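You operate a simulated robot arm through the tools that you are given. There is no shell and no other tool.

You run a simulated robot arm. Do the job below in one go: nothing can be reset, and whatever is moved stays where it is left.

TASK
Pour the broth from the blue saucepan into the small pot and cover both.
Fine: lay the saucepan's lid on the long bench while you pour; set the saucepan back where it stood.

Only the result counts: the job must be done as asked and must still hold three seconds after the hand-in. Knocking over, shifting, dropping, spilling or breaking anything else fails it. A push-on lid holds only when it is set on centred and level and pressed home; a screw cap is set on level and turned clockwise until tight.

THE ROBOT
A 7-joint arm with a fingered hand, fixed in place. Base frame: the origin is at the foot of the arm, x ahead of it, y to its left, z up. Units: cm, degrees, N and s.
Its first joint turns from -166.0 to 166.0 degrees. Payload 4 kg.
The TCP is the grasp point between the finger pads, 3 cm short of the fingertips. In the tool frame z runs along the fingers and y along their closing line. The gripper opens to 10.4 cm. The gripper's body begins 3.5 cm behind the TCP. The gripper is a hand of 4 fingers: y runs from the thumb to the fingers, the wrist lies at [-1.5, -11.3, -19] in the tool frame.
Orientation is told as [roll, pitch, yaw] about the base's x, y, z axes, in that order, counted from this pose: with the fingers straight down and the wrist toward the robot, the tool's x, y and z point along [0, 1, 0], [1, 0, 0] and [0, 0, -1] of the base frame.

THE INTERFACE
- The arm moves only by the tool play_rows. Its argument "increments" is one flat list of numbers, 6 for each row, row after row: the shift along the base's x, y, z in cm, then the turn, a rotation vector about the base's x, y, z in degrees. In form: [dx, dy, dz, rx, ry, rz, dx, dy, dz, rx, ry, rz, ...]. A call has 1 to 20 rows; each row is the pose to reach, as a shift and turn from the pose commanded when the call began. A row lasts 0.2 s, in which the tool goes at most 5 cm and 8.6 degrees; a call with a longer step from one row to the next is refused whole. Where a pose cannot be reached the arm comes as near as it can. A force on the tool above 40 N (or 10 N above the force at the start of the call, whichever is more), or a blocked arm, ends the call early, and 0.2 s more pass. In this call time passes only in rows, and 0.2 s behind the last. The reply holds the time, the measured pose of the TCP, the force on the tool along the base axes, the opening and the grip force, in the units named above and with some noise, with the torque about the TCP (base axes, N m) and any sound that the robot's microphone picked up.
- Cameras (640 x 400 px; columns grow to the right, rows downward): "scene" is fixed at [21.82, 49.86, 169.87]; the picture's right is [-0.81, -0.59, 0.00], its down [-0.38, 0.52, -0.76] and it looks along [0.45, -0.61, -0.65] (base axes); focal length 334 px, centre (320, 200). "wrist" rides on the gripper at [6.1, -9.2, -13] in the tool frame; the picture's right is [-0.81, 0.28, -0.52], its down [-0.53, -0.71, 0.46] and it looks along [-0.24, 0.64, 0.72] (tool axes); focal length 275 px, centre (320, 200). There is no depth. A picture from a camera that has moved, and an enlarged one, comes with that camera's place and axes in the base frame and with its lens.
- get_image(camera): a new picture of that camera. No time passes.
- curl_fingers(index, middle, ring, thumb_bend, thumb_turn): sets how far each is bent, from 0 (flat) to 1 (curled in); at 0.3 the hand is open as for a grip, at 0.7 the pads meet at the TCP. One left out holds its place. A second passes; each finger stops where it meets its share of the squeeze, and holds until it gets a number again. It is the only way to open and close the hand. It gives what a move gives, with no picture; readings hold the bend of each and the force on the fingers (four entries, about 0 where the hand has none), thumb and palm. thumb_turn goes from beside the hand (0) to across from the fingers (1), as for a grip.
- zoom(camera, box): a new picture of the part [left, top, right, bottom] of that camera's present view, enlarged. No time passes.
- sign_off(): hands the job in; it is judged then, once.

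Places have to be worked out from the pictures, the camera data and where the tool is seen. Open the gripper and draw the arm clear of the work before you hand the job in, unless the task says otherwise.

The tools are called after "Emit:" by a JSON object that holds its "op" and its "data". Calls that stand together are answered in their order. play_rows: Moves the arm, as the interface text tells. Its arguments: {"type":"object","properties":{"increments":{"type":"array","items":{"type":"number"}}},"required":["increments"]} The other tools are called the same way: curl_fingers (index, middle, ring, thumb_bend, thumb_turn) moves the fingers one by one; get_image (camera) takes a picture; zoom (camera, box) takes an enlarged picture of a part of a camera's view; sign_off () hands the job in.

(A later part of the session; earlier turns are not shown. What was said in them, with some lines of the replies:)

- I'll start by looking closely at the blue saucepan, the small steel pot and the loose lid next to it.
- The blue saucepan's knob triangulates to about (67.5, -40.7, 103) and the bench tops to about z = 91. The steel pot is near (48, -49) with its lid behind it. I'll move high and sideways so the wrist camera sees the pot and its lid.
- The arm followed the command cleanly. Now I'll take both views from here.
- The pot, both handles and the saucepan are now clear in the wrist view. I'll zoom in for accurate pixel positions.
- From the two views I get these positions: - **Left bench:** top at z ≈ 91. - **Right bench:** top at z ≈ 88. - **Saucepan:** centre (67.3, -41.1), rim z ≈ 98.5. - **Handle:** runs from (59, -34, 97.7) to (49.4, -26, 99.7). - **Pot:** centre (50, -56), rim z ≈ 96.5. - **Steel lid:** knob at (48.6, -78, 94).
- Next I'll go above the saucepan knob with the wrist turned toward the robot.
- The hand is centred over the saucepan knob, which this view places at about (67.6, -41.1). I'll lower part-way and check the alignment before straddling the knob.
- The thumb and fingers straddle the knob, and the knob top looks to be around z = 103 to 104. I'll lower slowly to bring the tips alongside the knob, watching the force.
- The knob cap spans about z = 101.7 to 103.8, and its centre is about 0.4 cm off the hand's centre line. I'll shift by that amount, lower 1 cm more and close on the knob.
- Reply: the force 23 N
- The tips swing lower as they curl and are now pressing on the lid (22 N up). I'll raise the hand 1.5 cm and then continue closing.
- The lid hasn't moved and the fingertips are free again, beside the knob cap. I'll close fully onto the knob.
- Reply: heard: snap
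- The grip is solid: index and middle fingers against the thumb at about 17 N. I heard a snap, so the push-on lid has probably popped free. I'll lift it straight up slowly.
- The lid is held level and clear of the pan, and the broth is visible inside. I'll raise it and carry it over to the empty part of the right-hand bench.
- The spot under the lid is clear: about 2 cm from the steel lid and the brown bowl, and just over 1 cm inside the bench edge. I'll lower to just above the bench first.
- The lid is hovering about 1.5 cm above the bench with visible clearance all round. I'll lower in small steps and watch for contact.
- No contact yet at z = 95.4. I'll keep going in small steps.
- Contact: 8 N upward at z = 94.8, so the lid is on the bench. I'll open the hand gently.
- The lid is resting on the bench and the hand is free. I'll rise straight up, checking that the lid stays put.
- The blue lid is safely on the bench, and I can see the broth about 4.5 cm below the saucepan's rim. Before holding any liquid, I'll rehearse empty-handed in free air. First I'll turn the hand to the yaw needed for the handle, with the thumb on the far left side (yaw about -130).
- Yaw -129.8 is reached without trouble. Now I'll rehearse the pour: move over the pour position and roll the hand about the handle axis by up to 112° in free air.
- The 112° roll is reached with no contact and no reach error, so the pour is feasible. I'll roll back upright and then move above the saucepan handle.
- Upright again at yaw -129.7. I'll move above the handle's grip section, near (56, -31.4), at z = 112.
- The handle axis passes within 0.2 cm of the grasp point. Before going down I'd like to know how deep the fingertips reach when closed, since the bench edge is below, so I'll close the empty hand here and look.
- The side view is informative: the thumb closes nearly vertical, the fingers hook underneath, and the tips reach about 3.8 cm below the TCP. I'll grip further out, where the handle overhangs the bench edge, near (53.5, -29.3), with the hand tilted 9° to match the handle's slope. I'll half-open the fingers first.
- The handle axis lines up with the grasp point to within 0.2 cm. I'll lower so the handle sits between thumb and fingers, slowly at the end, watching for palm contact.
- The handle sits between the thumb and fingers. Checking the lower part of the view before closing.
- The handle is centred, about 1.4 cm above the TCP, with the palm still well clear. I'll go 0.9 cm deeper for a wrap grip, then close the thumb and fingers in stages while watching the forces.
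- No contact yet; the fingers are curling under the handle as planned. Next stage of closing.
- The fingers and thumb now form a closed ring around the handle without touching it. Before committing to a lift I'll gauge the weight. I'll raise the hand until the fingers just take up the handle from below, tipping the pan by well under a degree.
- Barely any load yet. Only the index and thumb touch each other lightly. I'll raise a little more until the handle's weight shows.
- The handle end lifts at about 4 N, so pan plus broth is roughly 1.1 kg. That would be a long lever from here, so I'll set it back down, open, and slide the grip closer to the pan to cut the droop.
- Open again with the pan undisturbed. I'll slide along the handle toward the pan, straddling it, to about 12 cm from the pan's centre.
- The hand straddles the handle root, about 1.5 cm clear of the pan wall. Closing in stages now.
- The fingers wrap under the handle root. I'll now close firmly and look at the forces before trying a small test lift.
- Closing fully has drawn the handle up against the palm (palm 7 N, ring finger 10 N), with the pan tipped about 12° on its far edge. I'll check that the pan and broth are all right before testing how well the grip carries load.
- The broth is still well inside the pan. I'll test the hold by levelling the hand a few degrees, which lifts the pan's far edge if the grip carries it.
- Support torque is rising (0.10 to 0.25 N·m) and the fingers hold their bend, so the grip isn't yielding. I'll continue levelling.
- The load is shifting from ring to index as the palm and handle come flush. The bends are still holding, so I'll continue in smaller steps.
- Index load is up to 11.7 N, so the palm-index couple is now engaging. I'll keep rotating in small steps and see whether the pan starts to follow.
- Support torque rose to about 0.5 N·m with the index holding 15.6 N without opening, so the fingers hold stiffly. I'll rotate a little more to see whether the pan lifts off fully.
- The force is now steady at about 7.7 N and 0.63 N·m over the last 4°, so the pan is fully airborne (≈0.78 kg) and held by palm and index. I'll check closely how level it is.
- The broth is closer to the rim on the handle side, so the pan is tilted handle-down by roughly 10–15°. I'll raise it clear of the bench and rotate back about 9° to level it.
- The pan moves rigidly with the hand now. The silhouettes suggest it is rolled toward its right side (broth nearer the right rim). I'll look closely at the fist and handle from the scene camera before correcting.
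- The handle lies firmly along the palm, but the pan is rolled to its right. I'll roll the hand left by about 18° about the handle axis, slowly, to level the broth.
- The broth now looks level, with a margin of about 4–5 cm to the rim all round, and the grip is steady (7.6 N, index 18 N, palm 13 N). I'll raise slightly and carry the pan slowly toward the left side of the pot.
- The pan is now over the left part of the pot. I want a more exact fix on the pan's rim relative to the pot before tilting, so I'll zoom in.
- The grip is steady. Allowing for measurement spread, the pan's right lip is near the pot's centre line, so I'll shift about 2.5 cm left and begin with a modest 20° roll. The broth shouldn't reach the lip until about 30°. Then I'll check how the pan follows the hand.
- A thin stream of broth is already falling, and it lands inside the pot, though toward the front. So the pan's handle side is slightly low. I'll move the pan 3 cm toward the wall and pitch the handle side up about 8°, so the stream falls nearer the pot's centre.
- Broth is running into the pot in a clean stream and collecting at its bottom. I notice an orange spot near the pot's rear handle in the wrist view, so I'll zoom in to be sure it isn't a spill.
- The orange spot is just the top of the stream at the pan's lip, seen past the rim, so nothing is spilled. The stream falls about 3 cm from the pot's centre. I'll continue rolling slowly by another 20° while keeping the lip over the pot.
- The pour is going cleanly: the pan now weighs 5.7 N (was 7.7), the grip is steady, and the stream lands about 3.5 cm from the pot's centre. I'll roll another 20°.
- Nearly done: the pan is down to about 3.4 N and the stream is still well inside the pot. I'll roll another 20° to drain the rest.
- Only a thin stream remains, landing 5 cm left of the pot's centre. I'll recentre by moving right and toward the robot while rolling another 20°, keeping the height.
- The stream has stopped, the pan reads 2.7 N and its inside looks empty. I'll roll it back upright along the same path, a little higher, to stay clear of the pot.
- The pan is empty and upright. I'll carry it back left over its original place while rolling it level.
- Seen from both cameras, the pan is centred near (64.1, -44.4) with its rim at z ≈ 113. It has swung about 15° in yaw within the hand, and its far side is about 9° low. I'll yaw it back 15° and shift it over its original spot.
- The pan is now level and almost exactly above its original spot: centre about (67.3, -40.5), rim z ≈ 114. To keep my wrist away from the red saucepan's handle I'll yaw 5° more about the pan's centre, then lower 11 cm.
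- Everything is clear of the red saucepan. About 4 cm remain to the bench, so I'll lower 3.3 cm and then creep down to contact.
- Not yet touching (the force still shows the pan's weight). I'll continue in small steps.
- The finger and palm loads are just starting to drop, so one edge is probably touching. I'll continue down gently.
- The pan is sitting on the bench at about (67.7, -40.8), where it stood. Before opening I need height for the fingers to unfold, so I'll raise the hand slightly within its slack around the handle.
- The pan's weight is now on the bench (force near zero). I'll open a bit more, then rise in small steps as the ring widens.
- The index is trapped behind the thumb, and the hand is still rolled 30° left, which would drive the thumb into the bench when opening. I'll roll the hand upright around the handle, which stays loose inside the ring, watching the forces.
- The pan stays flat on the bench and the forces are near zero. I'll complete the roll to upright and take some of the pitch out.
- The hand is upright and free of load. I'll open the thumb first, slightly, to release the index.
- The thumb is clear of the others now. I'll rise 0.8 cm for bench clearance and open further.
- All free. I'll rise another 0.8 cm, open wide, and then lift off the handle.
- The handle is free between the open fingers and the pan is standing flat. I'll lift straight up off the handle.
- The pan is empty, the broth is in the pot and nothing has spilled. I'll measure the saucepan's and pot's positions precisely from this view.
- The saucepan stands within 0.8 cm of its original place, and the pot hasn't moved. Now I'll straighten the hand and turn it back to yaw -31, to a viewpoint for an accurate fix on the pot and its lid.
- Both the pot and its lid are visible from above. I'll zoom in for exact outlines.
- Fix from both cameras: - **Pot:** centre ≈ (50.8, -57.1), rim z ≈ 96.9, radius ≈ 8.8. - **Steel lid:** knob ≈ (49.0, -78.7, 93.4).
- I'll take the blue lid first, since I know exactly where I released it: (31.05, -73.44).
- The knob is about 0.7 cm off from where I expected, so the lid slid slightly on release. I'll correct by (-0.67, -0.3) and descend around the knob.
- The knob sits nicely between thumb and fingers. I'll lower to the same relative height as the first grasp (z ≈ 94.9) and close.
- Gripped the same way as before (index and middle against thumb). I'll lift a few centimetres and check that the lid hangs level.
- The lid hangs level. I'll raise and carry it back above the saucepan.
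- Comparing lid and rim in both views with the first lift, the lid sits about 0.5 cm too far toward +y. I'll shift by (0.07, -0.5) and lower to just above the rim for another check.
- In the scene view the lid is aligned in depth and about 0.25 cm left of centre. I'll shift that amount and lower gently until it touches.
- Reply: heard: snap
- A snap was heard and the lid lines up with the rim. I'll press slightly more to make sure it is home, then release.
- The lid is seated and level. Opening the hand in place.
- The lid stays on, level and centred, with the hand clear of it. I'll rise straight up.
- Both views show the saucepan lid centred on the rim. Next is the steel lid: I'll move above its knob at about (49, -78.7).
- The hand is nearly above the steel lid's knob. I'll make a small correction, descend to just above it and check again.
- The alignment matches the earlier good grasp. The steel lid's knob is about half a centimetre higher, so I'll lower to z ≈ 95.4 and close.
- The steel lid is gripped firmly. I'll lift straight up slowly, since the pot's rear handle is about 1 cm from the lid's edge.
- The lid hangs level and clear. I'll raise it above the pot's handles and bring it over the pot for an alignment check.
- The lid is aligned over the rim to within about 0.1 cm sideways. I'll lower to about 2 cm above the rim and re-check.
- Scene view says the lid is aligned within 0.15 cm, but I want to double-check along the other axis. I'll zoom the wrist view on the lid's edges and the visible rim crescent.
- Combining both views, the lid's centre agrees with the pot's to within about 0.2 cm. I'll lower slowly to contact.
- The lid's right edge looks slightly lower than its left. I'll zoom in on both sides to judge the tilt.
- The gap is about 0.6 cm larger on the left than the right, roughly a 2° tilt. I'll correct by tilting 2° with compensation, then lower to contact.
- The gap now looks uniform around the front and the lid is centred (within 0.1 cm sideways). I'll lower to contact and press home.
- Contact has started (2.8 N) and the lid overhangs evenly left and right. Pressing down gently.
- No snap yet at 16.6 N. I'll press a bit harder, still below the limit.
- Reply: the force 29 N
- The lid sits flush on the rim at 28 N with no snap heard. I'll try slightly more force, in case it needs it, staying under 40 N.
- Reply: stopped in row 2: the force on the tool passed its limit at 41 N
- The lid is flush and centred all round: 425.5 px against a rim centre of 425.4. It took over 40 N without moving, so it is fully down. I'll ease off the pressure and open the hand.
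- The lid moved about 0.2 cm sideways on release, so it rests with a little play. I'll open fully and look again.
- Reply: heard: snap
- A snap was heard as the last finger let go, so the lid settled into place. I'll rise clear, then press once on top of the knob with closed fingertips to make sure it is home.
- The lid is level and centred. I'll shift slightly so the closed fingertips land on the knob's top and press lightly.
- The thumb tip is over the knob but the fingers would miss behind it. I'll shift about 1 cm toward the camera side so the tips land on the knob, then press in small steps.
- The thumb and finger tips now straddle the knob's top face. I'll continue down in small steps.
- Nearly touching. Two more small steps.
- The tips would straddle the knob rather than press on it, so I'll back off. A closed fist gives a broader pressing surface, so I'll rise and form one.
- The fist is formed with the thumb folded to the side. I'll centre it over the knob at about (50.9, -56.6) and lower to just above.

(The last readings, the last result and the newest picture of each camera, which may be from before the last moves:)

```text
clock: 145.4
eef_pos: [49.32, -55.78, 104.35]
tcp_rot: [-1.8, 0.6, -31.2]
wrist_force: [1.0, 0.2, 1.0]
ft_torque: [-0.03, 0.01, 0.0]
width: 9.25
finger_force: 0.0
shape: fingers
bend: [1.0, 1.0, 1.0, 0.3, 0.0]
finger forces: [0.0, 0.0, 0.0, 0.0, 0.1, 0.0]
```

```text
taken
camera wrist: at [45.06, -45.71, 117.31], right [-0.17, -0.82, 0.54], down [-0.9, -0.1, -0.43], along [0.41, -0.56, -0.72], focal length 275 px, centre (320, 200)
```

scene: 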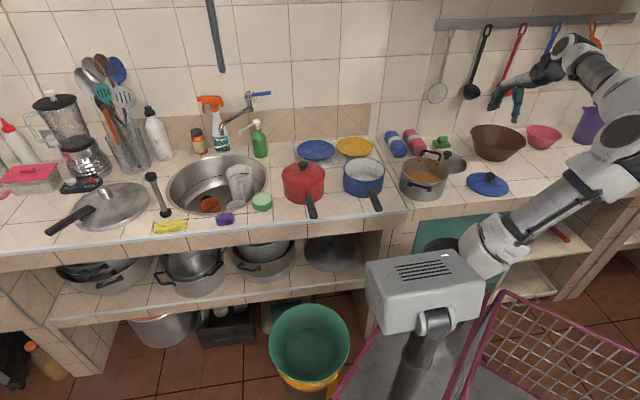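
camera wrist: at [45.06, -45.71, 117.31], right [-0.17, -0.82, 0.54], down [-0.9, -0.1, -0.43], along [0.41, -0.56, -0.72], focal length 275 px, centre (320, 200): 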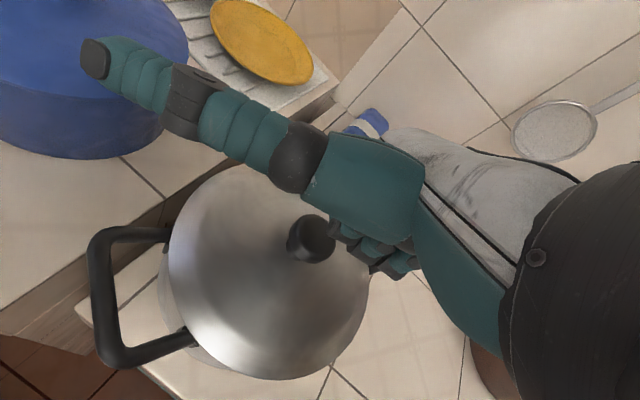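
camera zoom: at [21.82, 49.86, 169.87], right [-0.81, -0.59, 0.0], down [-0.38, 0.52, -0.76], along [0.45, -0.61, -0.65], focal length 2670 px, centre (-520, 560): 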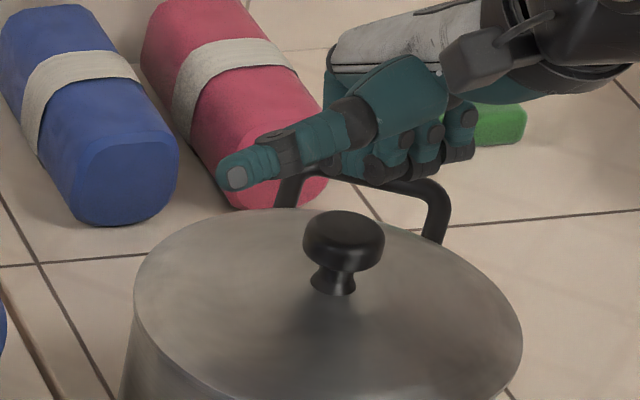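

The fist is about 2.5 cm to the right of the knob in this view. I'll shift left by that amount, then lower in small steps until contact.

Emit:
{"op": "play_rows", "data": {"increments": [1.0, 0.7, 0, 0, 0, 0, 2.0, 1.4, -0.3, 0, 0, 0, 2.0, 1.4, -1.0, 0, 0, 0]}}

Emit:
{"op": "zoom", "data": {"camera": "scene", "box": [385, 130, 465, 180]}}

Emit:
{"op": "zoom", "data": {"camera": "wrist", "box": [220, 130, 460, 330]}}

```text
clock: 146.2
eef_pos: [51.55, -54.52, 103.66]
tcp_rot: [-1.8, 0.5, -31.2]
wrist_force: [0.1, 0.2, 0.0]
ft_torque: [-0.01, -0.03, -0.03]
width: 9.23
finger_force: 0.0
shape: fingers
bend: [1.0, 1.0, 1.0, 0.3, 0.0]
finger forces: [0.0, 0.0, 0.1, 0.0, 0.0, 0.1]
```

```text
8.00 times, centred on (425, 155) of scene
camera zoom: at [21.82, 49.86, 169.87], right [-0.81, -0.59, 0.0], down [-0.38, 0.52, -0.76], along [0.45, -0.61, -0.65], focal length 2670 px, centre (-520, 560)
```

zoom: 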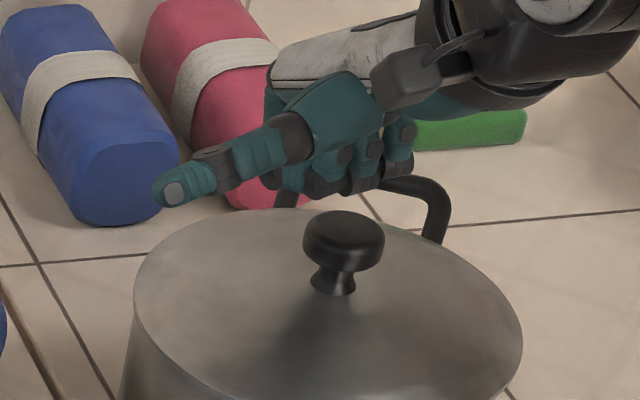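

```text
2.00 times, centred on (340, 230) of wrist
camera zoom: at [47.12, -44.37, 116.45], right [-0.17, -0.82, 0.54], down [-0.9, -0.1, -0.43], along [0.41, -0.56, -0.72], focal length 551 px, centre (280, 140)
```

zoom: 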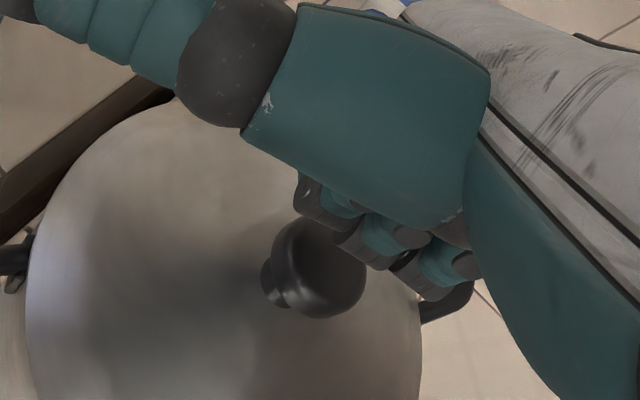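

The fist is now lined up above the knob. A small shift, then I'll press down in steps.

Emit:
{"op": "play_rows", "data": {"increments": [0.1, 0.4, -0.4, 0, 0, 0, 0.1, 0.4, -0.8, 0, 0, 0, 0.1, 0.4, -1.2, 0, 0, 0]}}

Emit:
{"op": "play_rows", "data": {"increments": [0, 0, -0.25, 0, 0, 0, 0, 0, -0.5, 0, 0, 0]}}

Emit:
{"op": "zoom", "data": {"camera": "scene", "box": [385, 130, 465, 180]}}

```text
clock: 147.0
eef_pos: [51.56, -54.0, 102.39]
tcp_rot: [-1.8, 0.6, -31.1]
wrist_force: [0.1, -0.2, 0.0]
ft_torque: [0.0, 0.02, 0.04]
width: 9.24
finger_force: 0.1
shape: fingers
bend: [1.0, 1.0, 1.0, 0.3, 0.0]
finger forces: [0.0, 0.1, 0.0, 0.1, 0.0, 0.1]
```

```text
clock: 147.6
eef_pos: [51.45, -54.0, 101.77]
tcp_rot: [-1.9, 0.5, -31.1]
wrist_force: [0.3, -1.0, -0.1]
ft_torque: [-0.01, 0.0, -0.01]
width: 9.26
finger_force: 0.1
shape: fingers
bend: [1.0, 1.0, 1.0, 0.3, 0.0]
finger forces: [0.0, 0.1, 0.1, 0.0, 0.1, 0.0]
```

```text
8.00 times, centred on (425, 155) of scene
camera zoom: at [21.82, 49.86, 169.87], right [-0.81, -0.59, 0.0], down [-0.38, 0.52, -0.76], along [0.45, -0.61, -0.65], focal length 2670 px, centre (-520, 560)
```

zoom: 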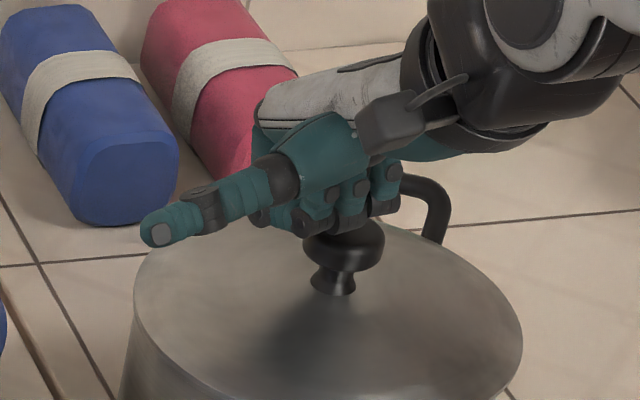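

The fist is right on top of the knob. Continuing in small steps to contact.

Emit:
{"op": "play_rows", "data": {"increments": [0, 0, -0.25, 0, 0, 0, 0, 0, -0.5, 0, 0, 0]}}

Emit:
{"op": "play_rows", "data": {"increments": [0, 0, -0.2, 0, 0, 0, 0, 0, -0.4, 0, 0, 0]}}

Emit:
{"op": "zoom", "data": {"camera": "scene", "box": [385, 130, 465, 180]}}

```text
clock: 148.2
eef_pos: [51.53, -54.08, 101.36]
tcp_rot: [-2.0, 0.4, -31.2]
wrist_force: [2.3, -1.2, 11.4]
ft_torque: [-0.25, -0.12, 0.05]
width: 9.24
finger_force: 5.3
shape: fingers
bend: [1.0, 1.0, 1.0, 0.3, 0.0]
finger forces: [0.1, 10.8, 0.0, 0.0, 0.0, 0.1]
```

```text
clock: 148.8
eef_pos: [51.74, -54.21, 101.25]
tcp_rot: [-1.9, 0.0, -31.1]
wrist_force: [1.5, 3.4, 8.5]
ft_torque: [-0.22, -0.01, 0.04]
width: 9.26
finger_force: 4.3
shape: fingers
bend: [1.0, 1.0, 1.0, 0.3, 0.0]
finger forces: [0.0, 8.7, 0.1, 0.0, 0.0, 0.1]
stopped in row 2: the force on the tool passed its limit at 43 N (the readings are from after the stop); the commanded pose is now the measured one
```

```text
8.00 times, centred on (425, 155) of scene
camera zoom: at [21.82, 49.86, 169.87], right [-0.81, -0.59, 0.0], down [-0.38, 0.52, -0.76], along [0.45, -0.61, -0.65], focal length 2670 px, centre (-520, 560)
```

zoom: 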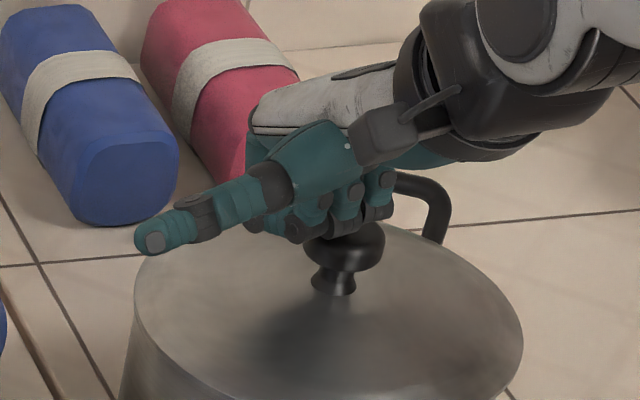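

The press went over 40 N with no movement and no further snap, so the pot lid is firmly home. I'll rise straight up and clear.

Emit:
{"op": "play_rows", "data": {"increments": [0, 0, 1, 0, 0, 0, 0, 0, 3, 0, 0, 0, 0, 0, 6, 0, 0, 0, 0, 0, 10, 0, 0, 0, 0, 0, 14, 0, 0, 0, 0, 0, 18, 0, 0, 0, 0, 0, 22, 0, 0, 0]}}

Emit:
{"op": "curl_fingers", "data": {"index": 0.3, "middle": 0.3, "ring": 0.3, "thumb_bend": 0.3, "thumb_turn": 1.0}}

Emit:
{"op": "get_image", "data": {"camera": "scene"}}

Emit:
{"op": "get_image", "data": {"camera": "wrist"}}

```text
clock: 150.4
eef_pos: [51.66, -54.02, 123.25]
tcp_rot: [-2.1, 0.0, -31.1]
wrist_force: [0.1, 0.8, 0.7]
ft_torque: [-0.03, -0.01, -0.01]
width: 9.26
finger_force: 0.1
shape: fingers
bend: [1.0, 1.0, 1.0, 0.3, 0.0]
finger forces: [0.1, 0.1, 0.1, 0.0, 0.0, 0.1]
```

```text
clock: 151.4
eef_pos: [51.52, -54.24, 123.28]
tcp_rot: [-2.1, 0.1, -31.2]
wrist_force: [0.0, 0.1, -0.3]
ft_torque: [0.01, 0.03, 0.01]
width: 10.27
finger_force: 0.2
shape: fingers
bend: [0.3, 0.3, 0.3, 0.3, 0.97]
finger forces: [0.1, 0.0, 0.0, 0.0, 0.1, 0.0]
```

```text
taken
```

scene: 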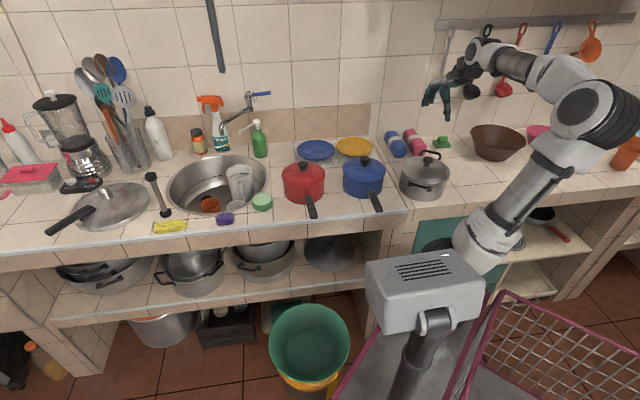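

```text
taken
camera wrist: at [47.27, -43.99, 136.11], right [-0.17, -0.82, 0.55], down [-0.89, -0.1, -0.43], along [0.41, -0.56, -0.72], focal length 275 px, centre (320, 200)
```

wrist: 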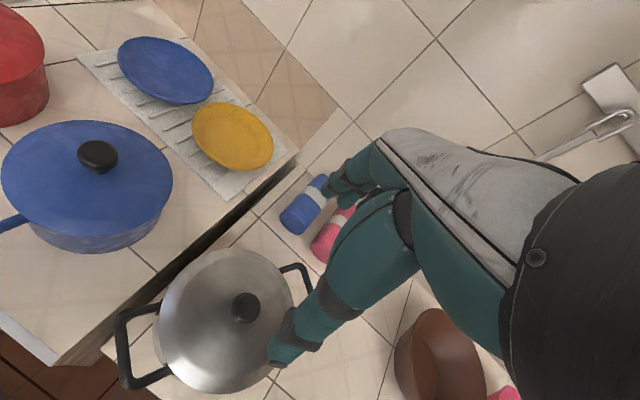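

Both vessels are covered. I'll zoom in for a final check of both lids and the bench.

Emit:
{"op": "zoom", "data": {"camera": "scene", "box": [310, 130, 470, 230]}}

Emit:
{"op": "zoom", "data": {"camera": "scene", "box": [385, 140, 465, 200]}}

Emit:
{"op": "zoom", "data": {"camera": "scene", "box": [330, 145, 410, 205]}}

```text
4.00 times, centred on (390, 180) of scene
camera zoom: at [21.82, 49.86, 169.87], right [-0.81, -0.59, 0.0], down [-0.38, 0.52, -0.76], along [0.45, -0.61, -0.65], focal length 1335 px, centre (40, 280)
```

zoom: 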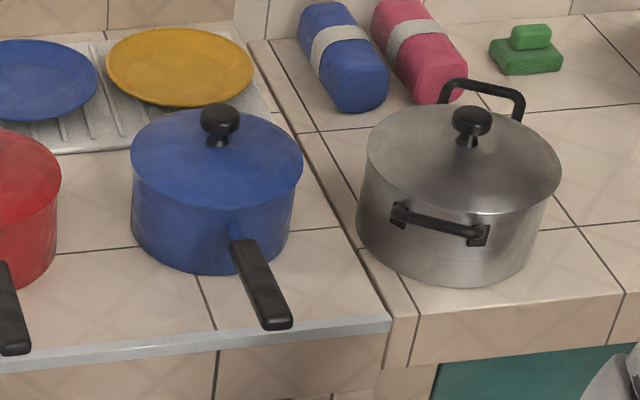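

```text
6.67 times, centred on (425, 170) of scene
camera zoom: at [21.82, 49.86, 169.87], right [-0.81, -0.59, 0.0], down [-0.38, 0.52, -0.76], along [0.45, -0.61, -0.65], focal length 2224 px, centre (-380, 400)
```

zoom: 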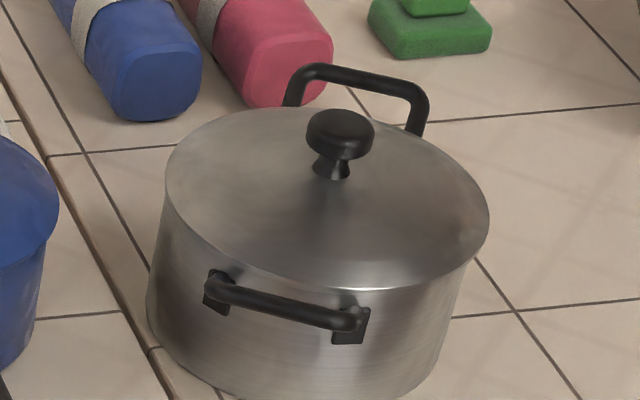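

```text
6.67 times, centred on (370, 175) of scene
camera zoom: at [21.82, 49.86, 169.87], right [-0.81, -0.59, 0.0], down [-0.38, 0.52, -0.76], along [0.45, -0.61, -0.65], focal length 2224 px, centre (-13, 367)
```

zoom: 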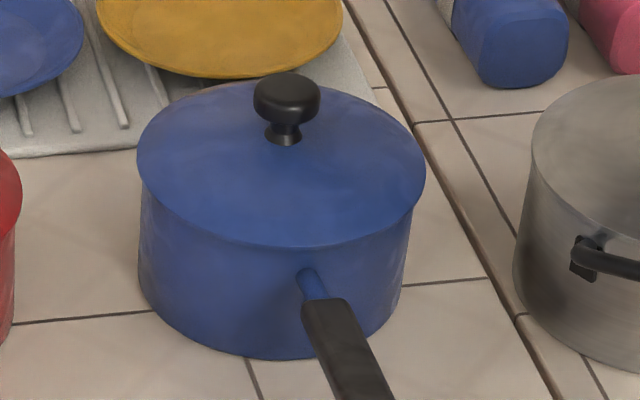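

Both lids sit level and centred, the pot hasn't moved, and nothing else is disturbed. I'll draw the arm up and back, clear of the work.

Emit:
{"op": "play_rows", "data": {"increments": [0, 0, 3, 0, 0, 0, -0.5, 1, 6, 0, 0, 0, -2, 3.5, 9, 0, 0, 0, -3.5, 6, 12, 0, 0, 0, -5, 8.5, 13, 0, 0, 0, -6.5, 11, 14, 0, 0, 0, -8, 13.5, 15, 0, 0, 0, -10, 16, 15, 0, 0, 0, -12, 18.5, 15, 0, 0, 0, -14, 21, 15, 0, 0, 0]}}

Emit:
{"op": "get_image", "data": {"camera": "scene"}}

Emit:
{"op": "get_image", "data": {"camera": "wrist"}}

```text
clock: 153.6
eef_pos: [37.69, -33.11, 138.22]
tcp_rot: [-2.1, 0.1, -31.1]
wrist_force: [0.1, -0.3, 0.2]
ft_torque: [-0.01, 0.05, 0.0]
width: 10.3
finger_force: 0.2
shape: fingers
bend: [0.3, 0.3, 0.3, 0.3, 0.97]
finger forces: [0.1, 0.0, 0.1, 0.0, 0.0, 0.1]
```

```text
taken
```

scene: 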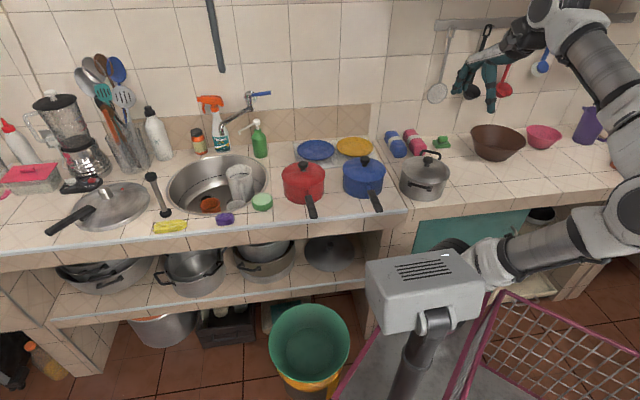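

```text
taken
camera wrist: at [33.34, -22.92, 151.11], right [-0.17, -0.82, 0.55], down [-0.9, -0.1, -0.43], along [0.41, -0.56, -0.72], focal length 275 px, centre (320, 200)
```

wrist: 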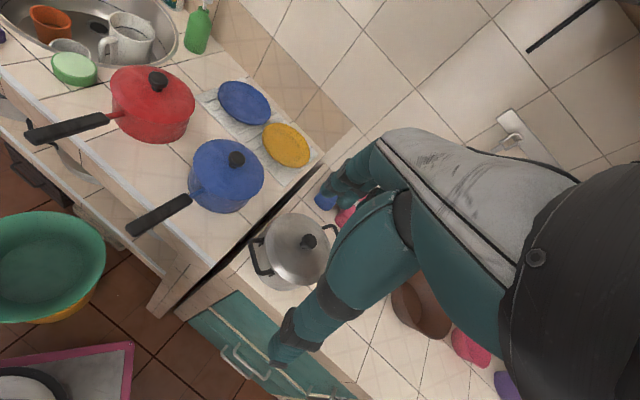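

The broth is in the small pot, both lids are on, the saucepan is back within about 0.8 cm of where it stood (its handle is turned about 9°), and nothing else has moved. The hand is open and the arm is clear, so I'm handing the job in.

Emit:
{"op": "sign_off", "data": {}}

```text
The job is handed in.
```

The broth is in the small steel pot, and both the saucepan and the pot are covered. I've handed the job in but haven't seen a verdict.

- **Pour:** the saucepan drained completely. I saw no spill on the benches or anything nearby.
- **Saucepan:** it is back within about 0.8 cm of where it stood, but its handle points about 9° away from its original direction. Its lid snapped on when I pressed it.
- **Pot lid:** it sits level, about 0.2 cm off centre. There was no snap while I pressed it. The snap came as I let go, so I pressed the knob again with over 40 N. The lid didn't move or snap again.
- **Lid during the pour:** I laid the saucepan's lid on the right-hand bench. I wasn't sure which bench you meant by the long one.

Nothing else on the benches moved, and the hand is open and clear of the work.
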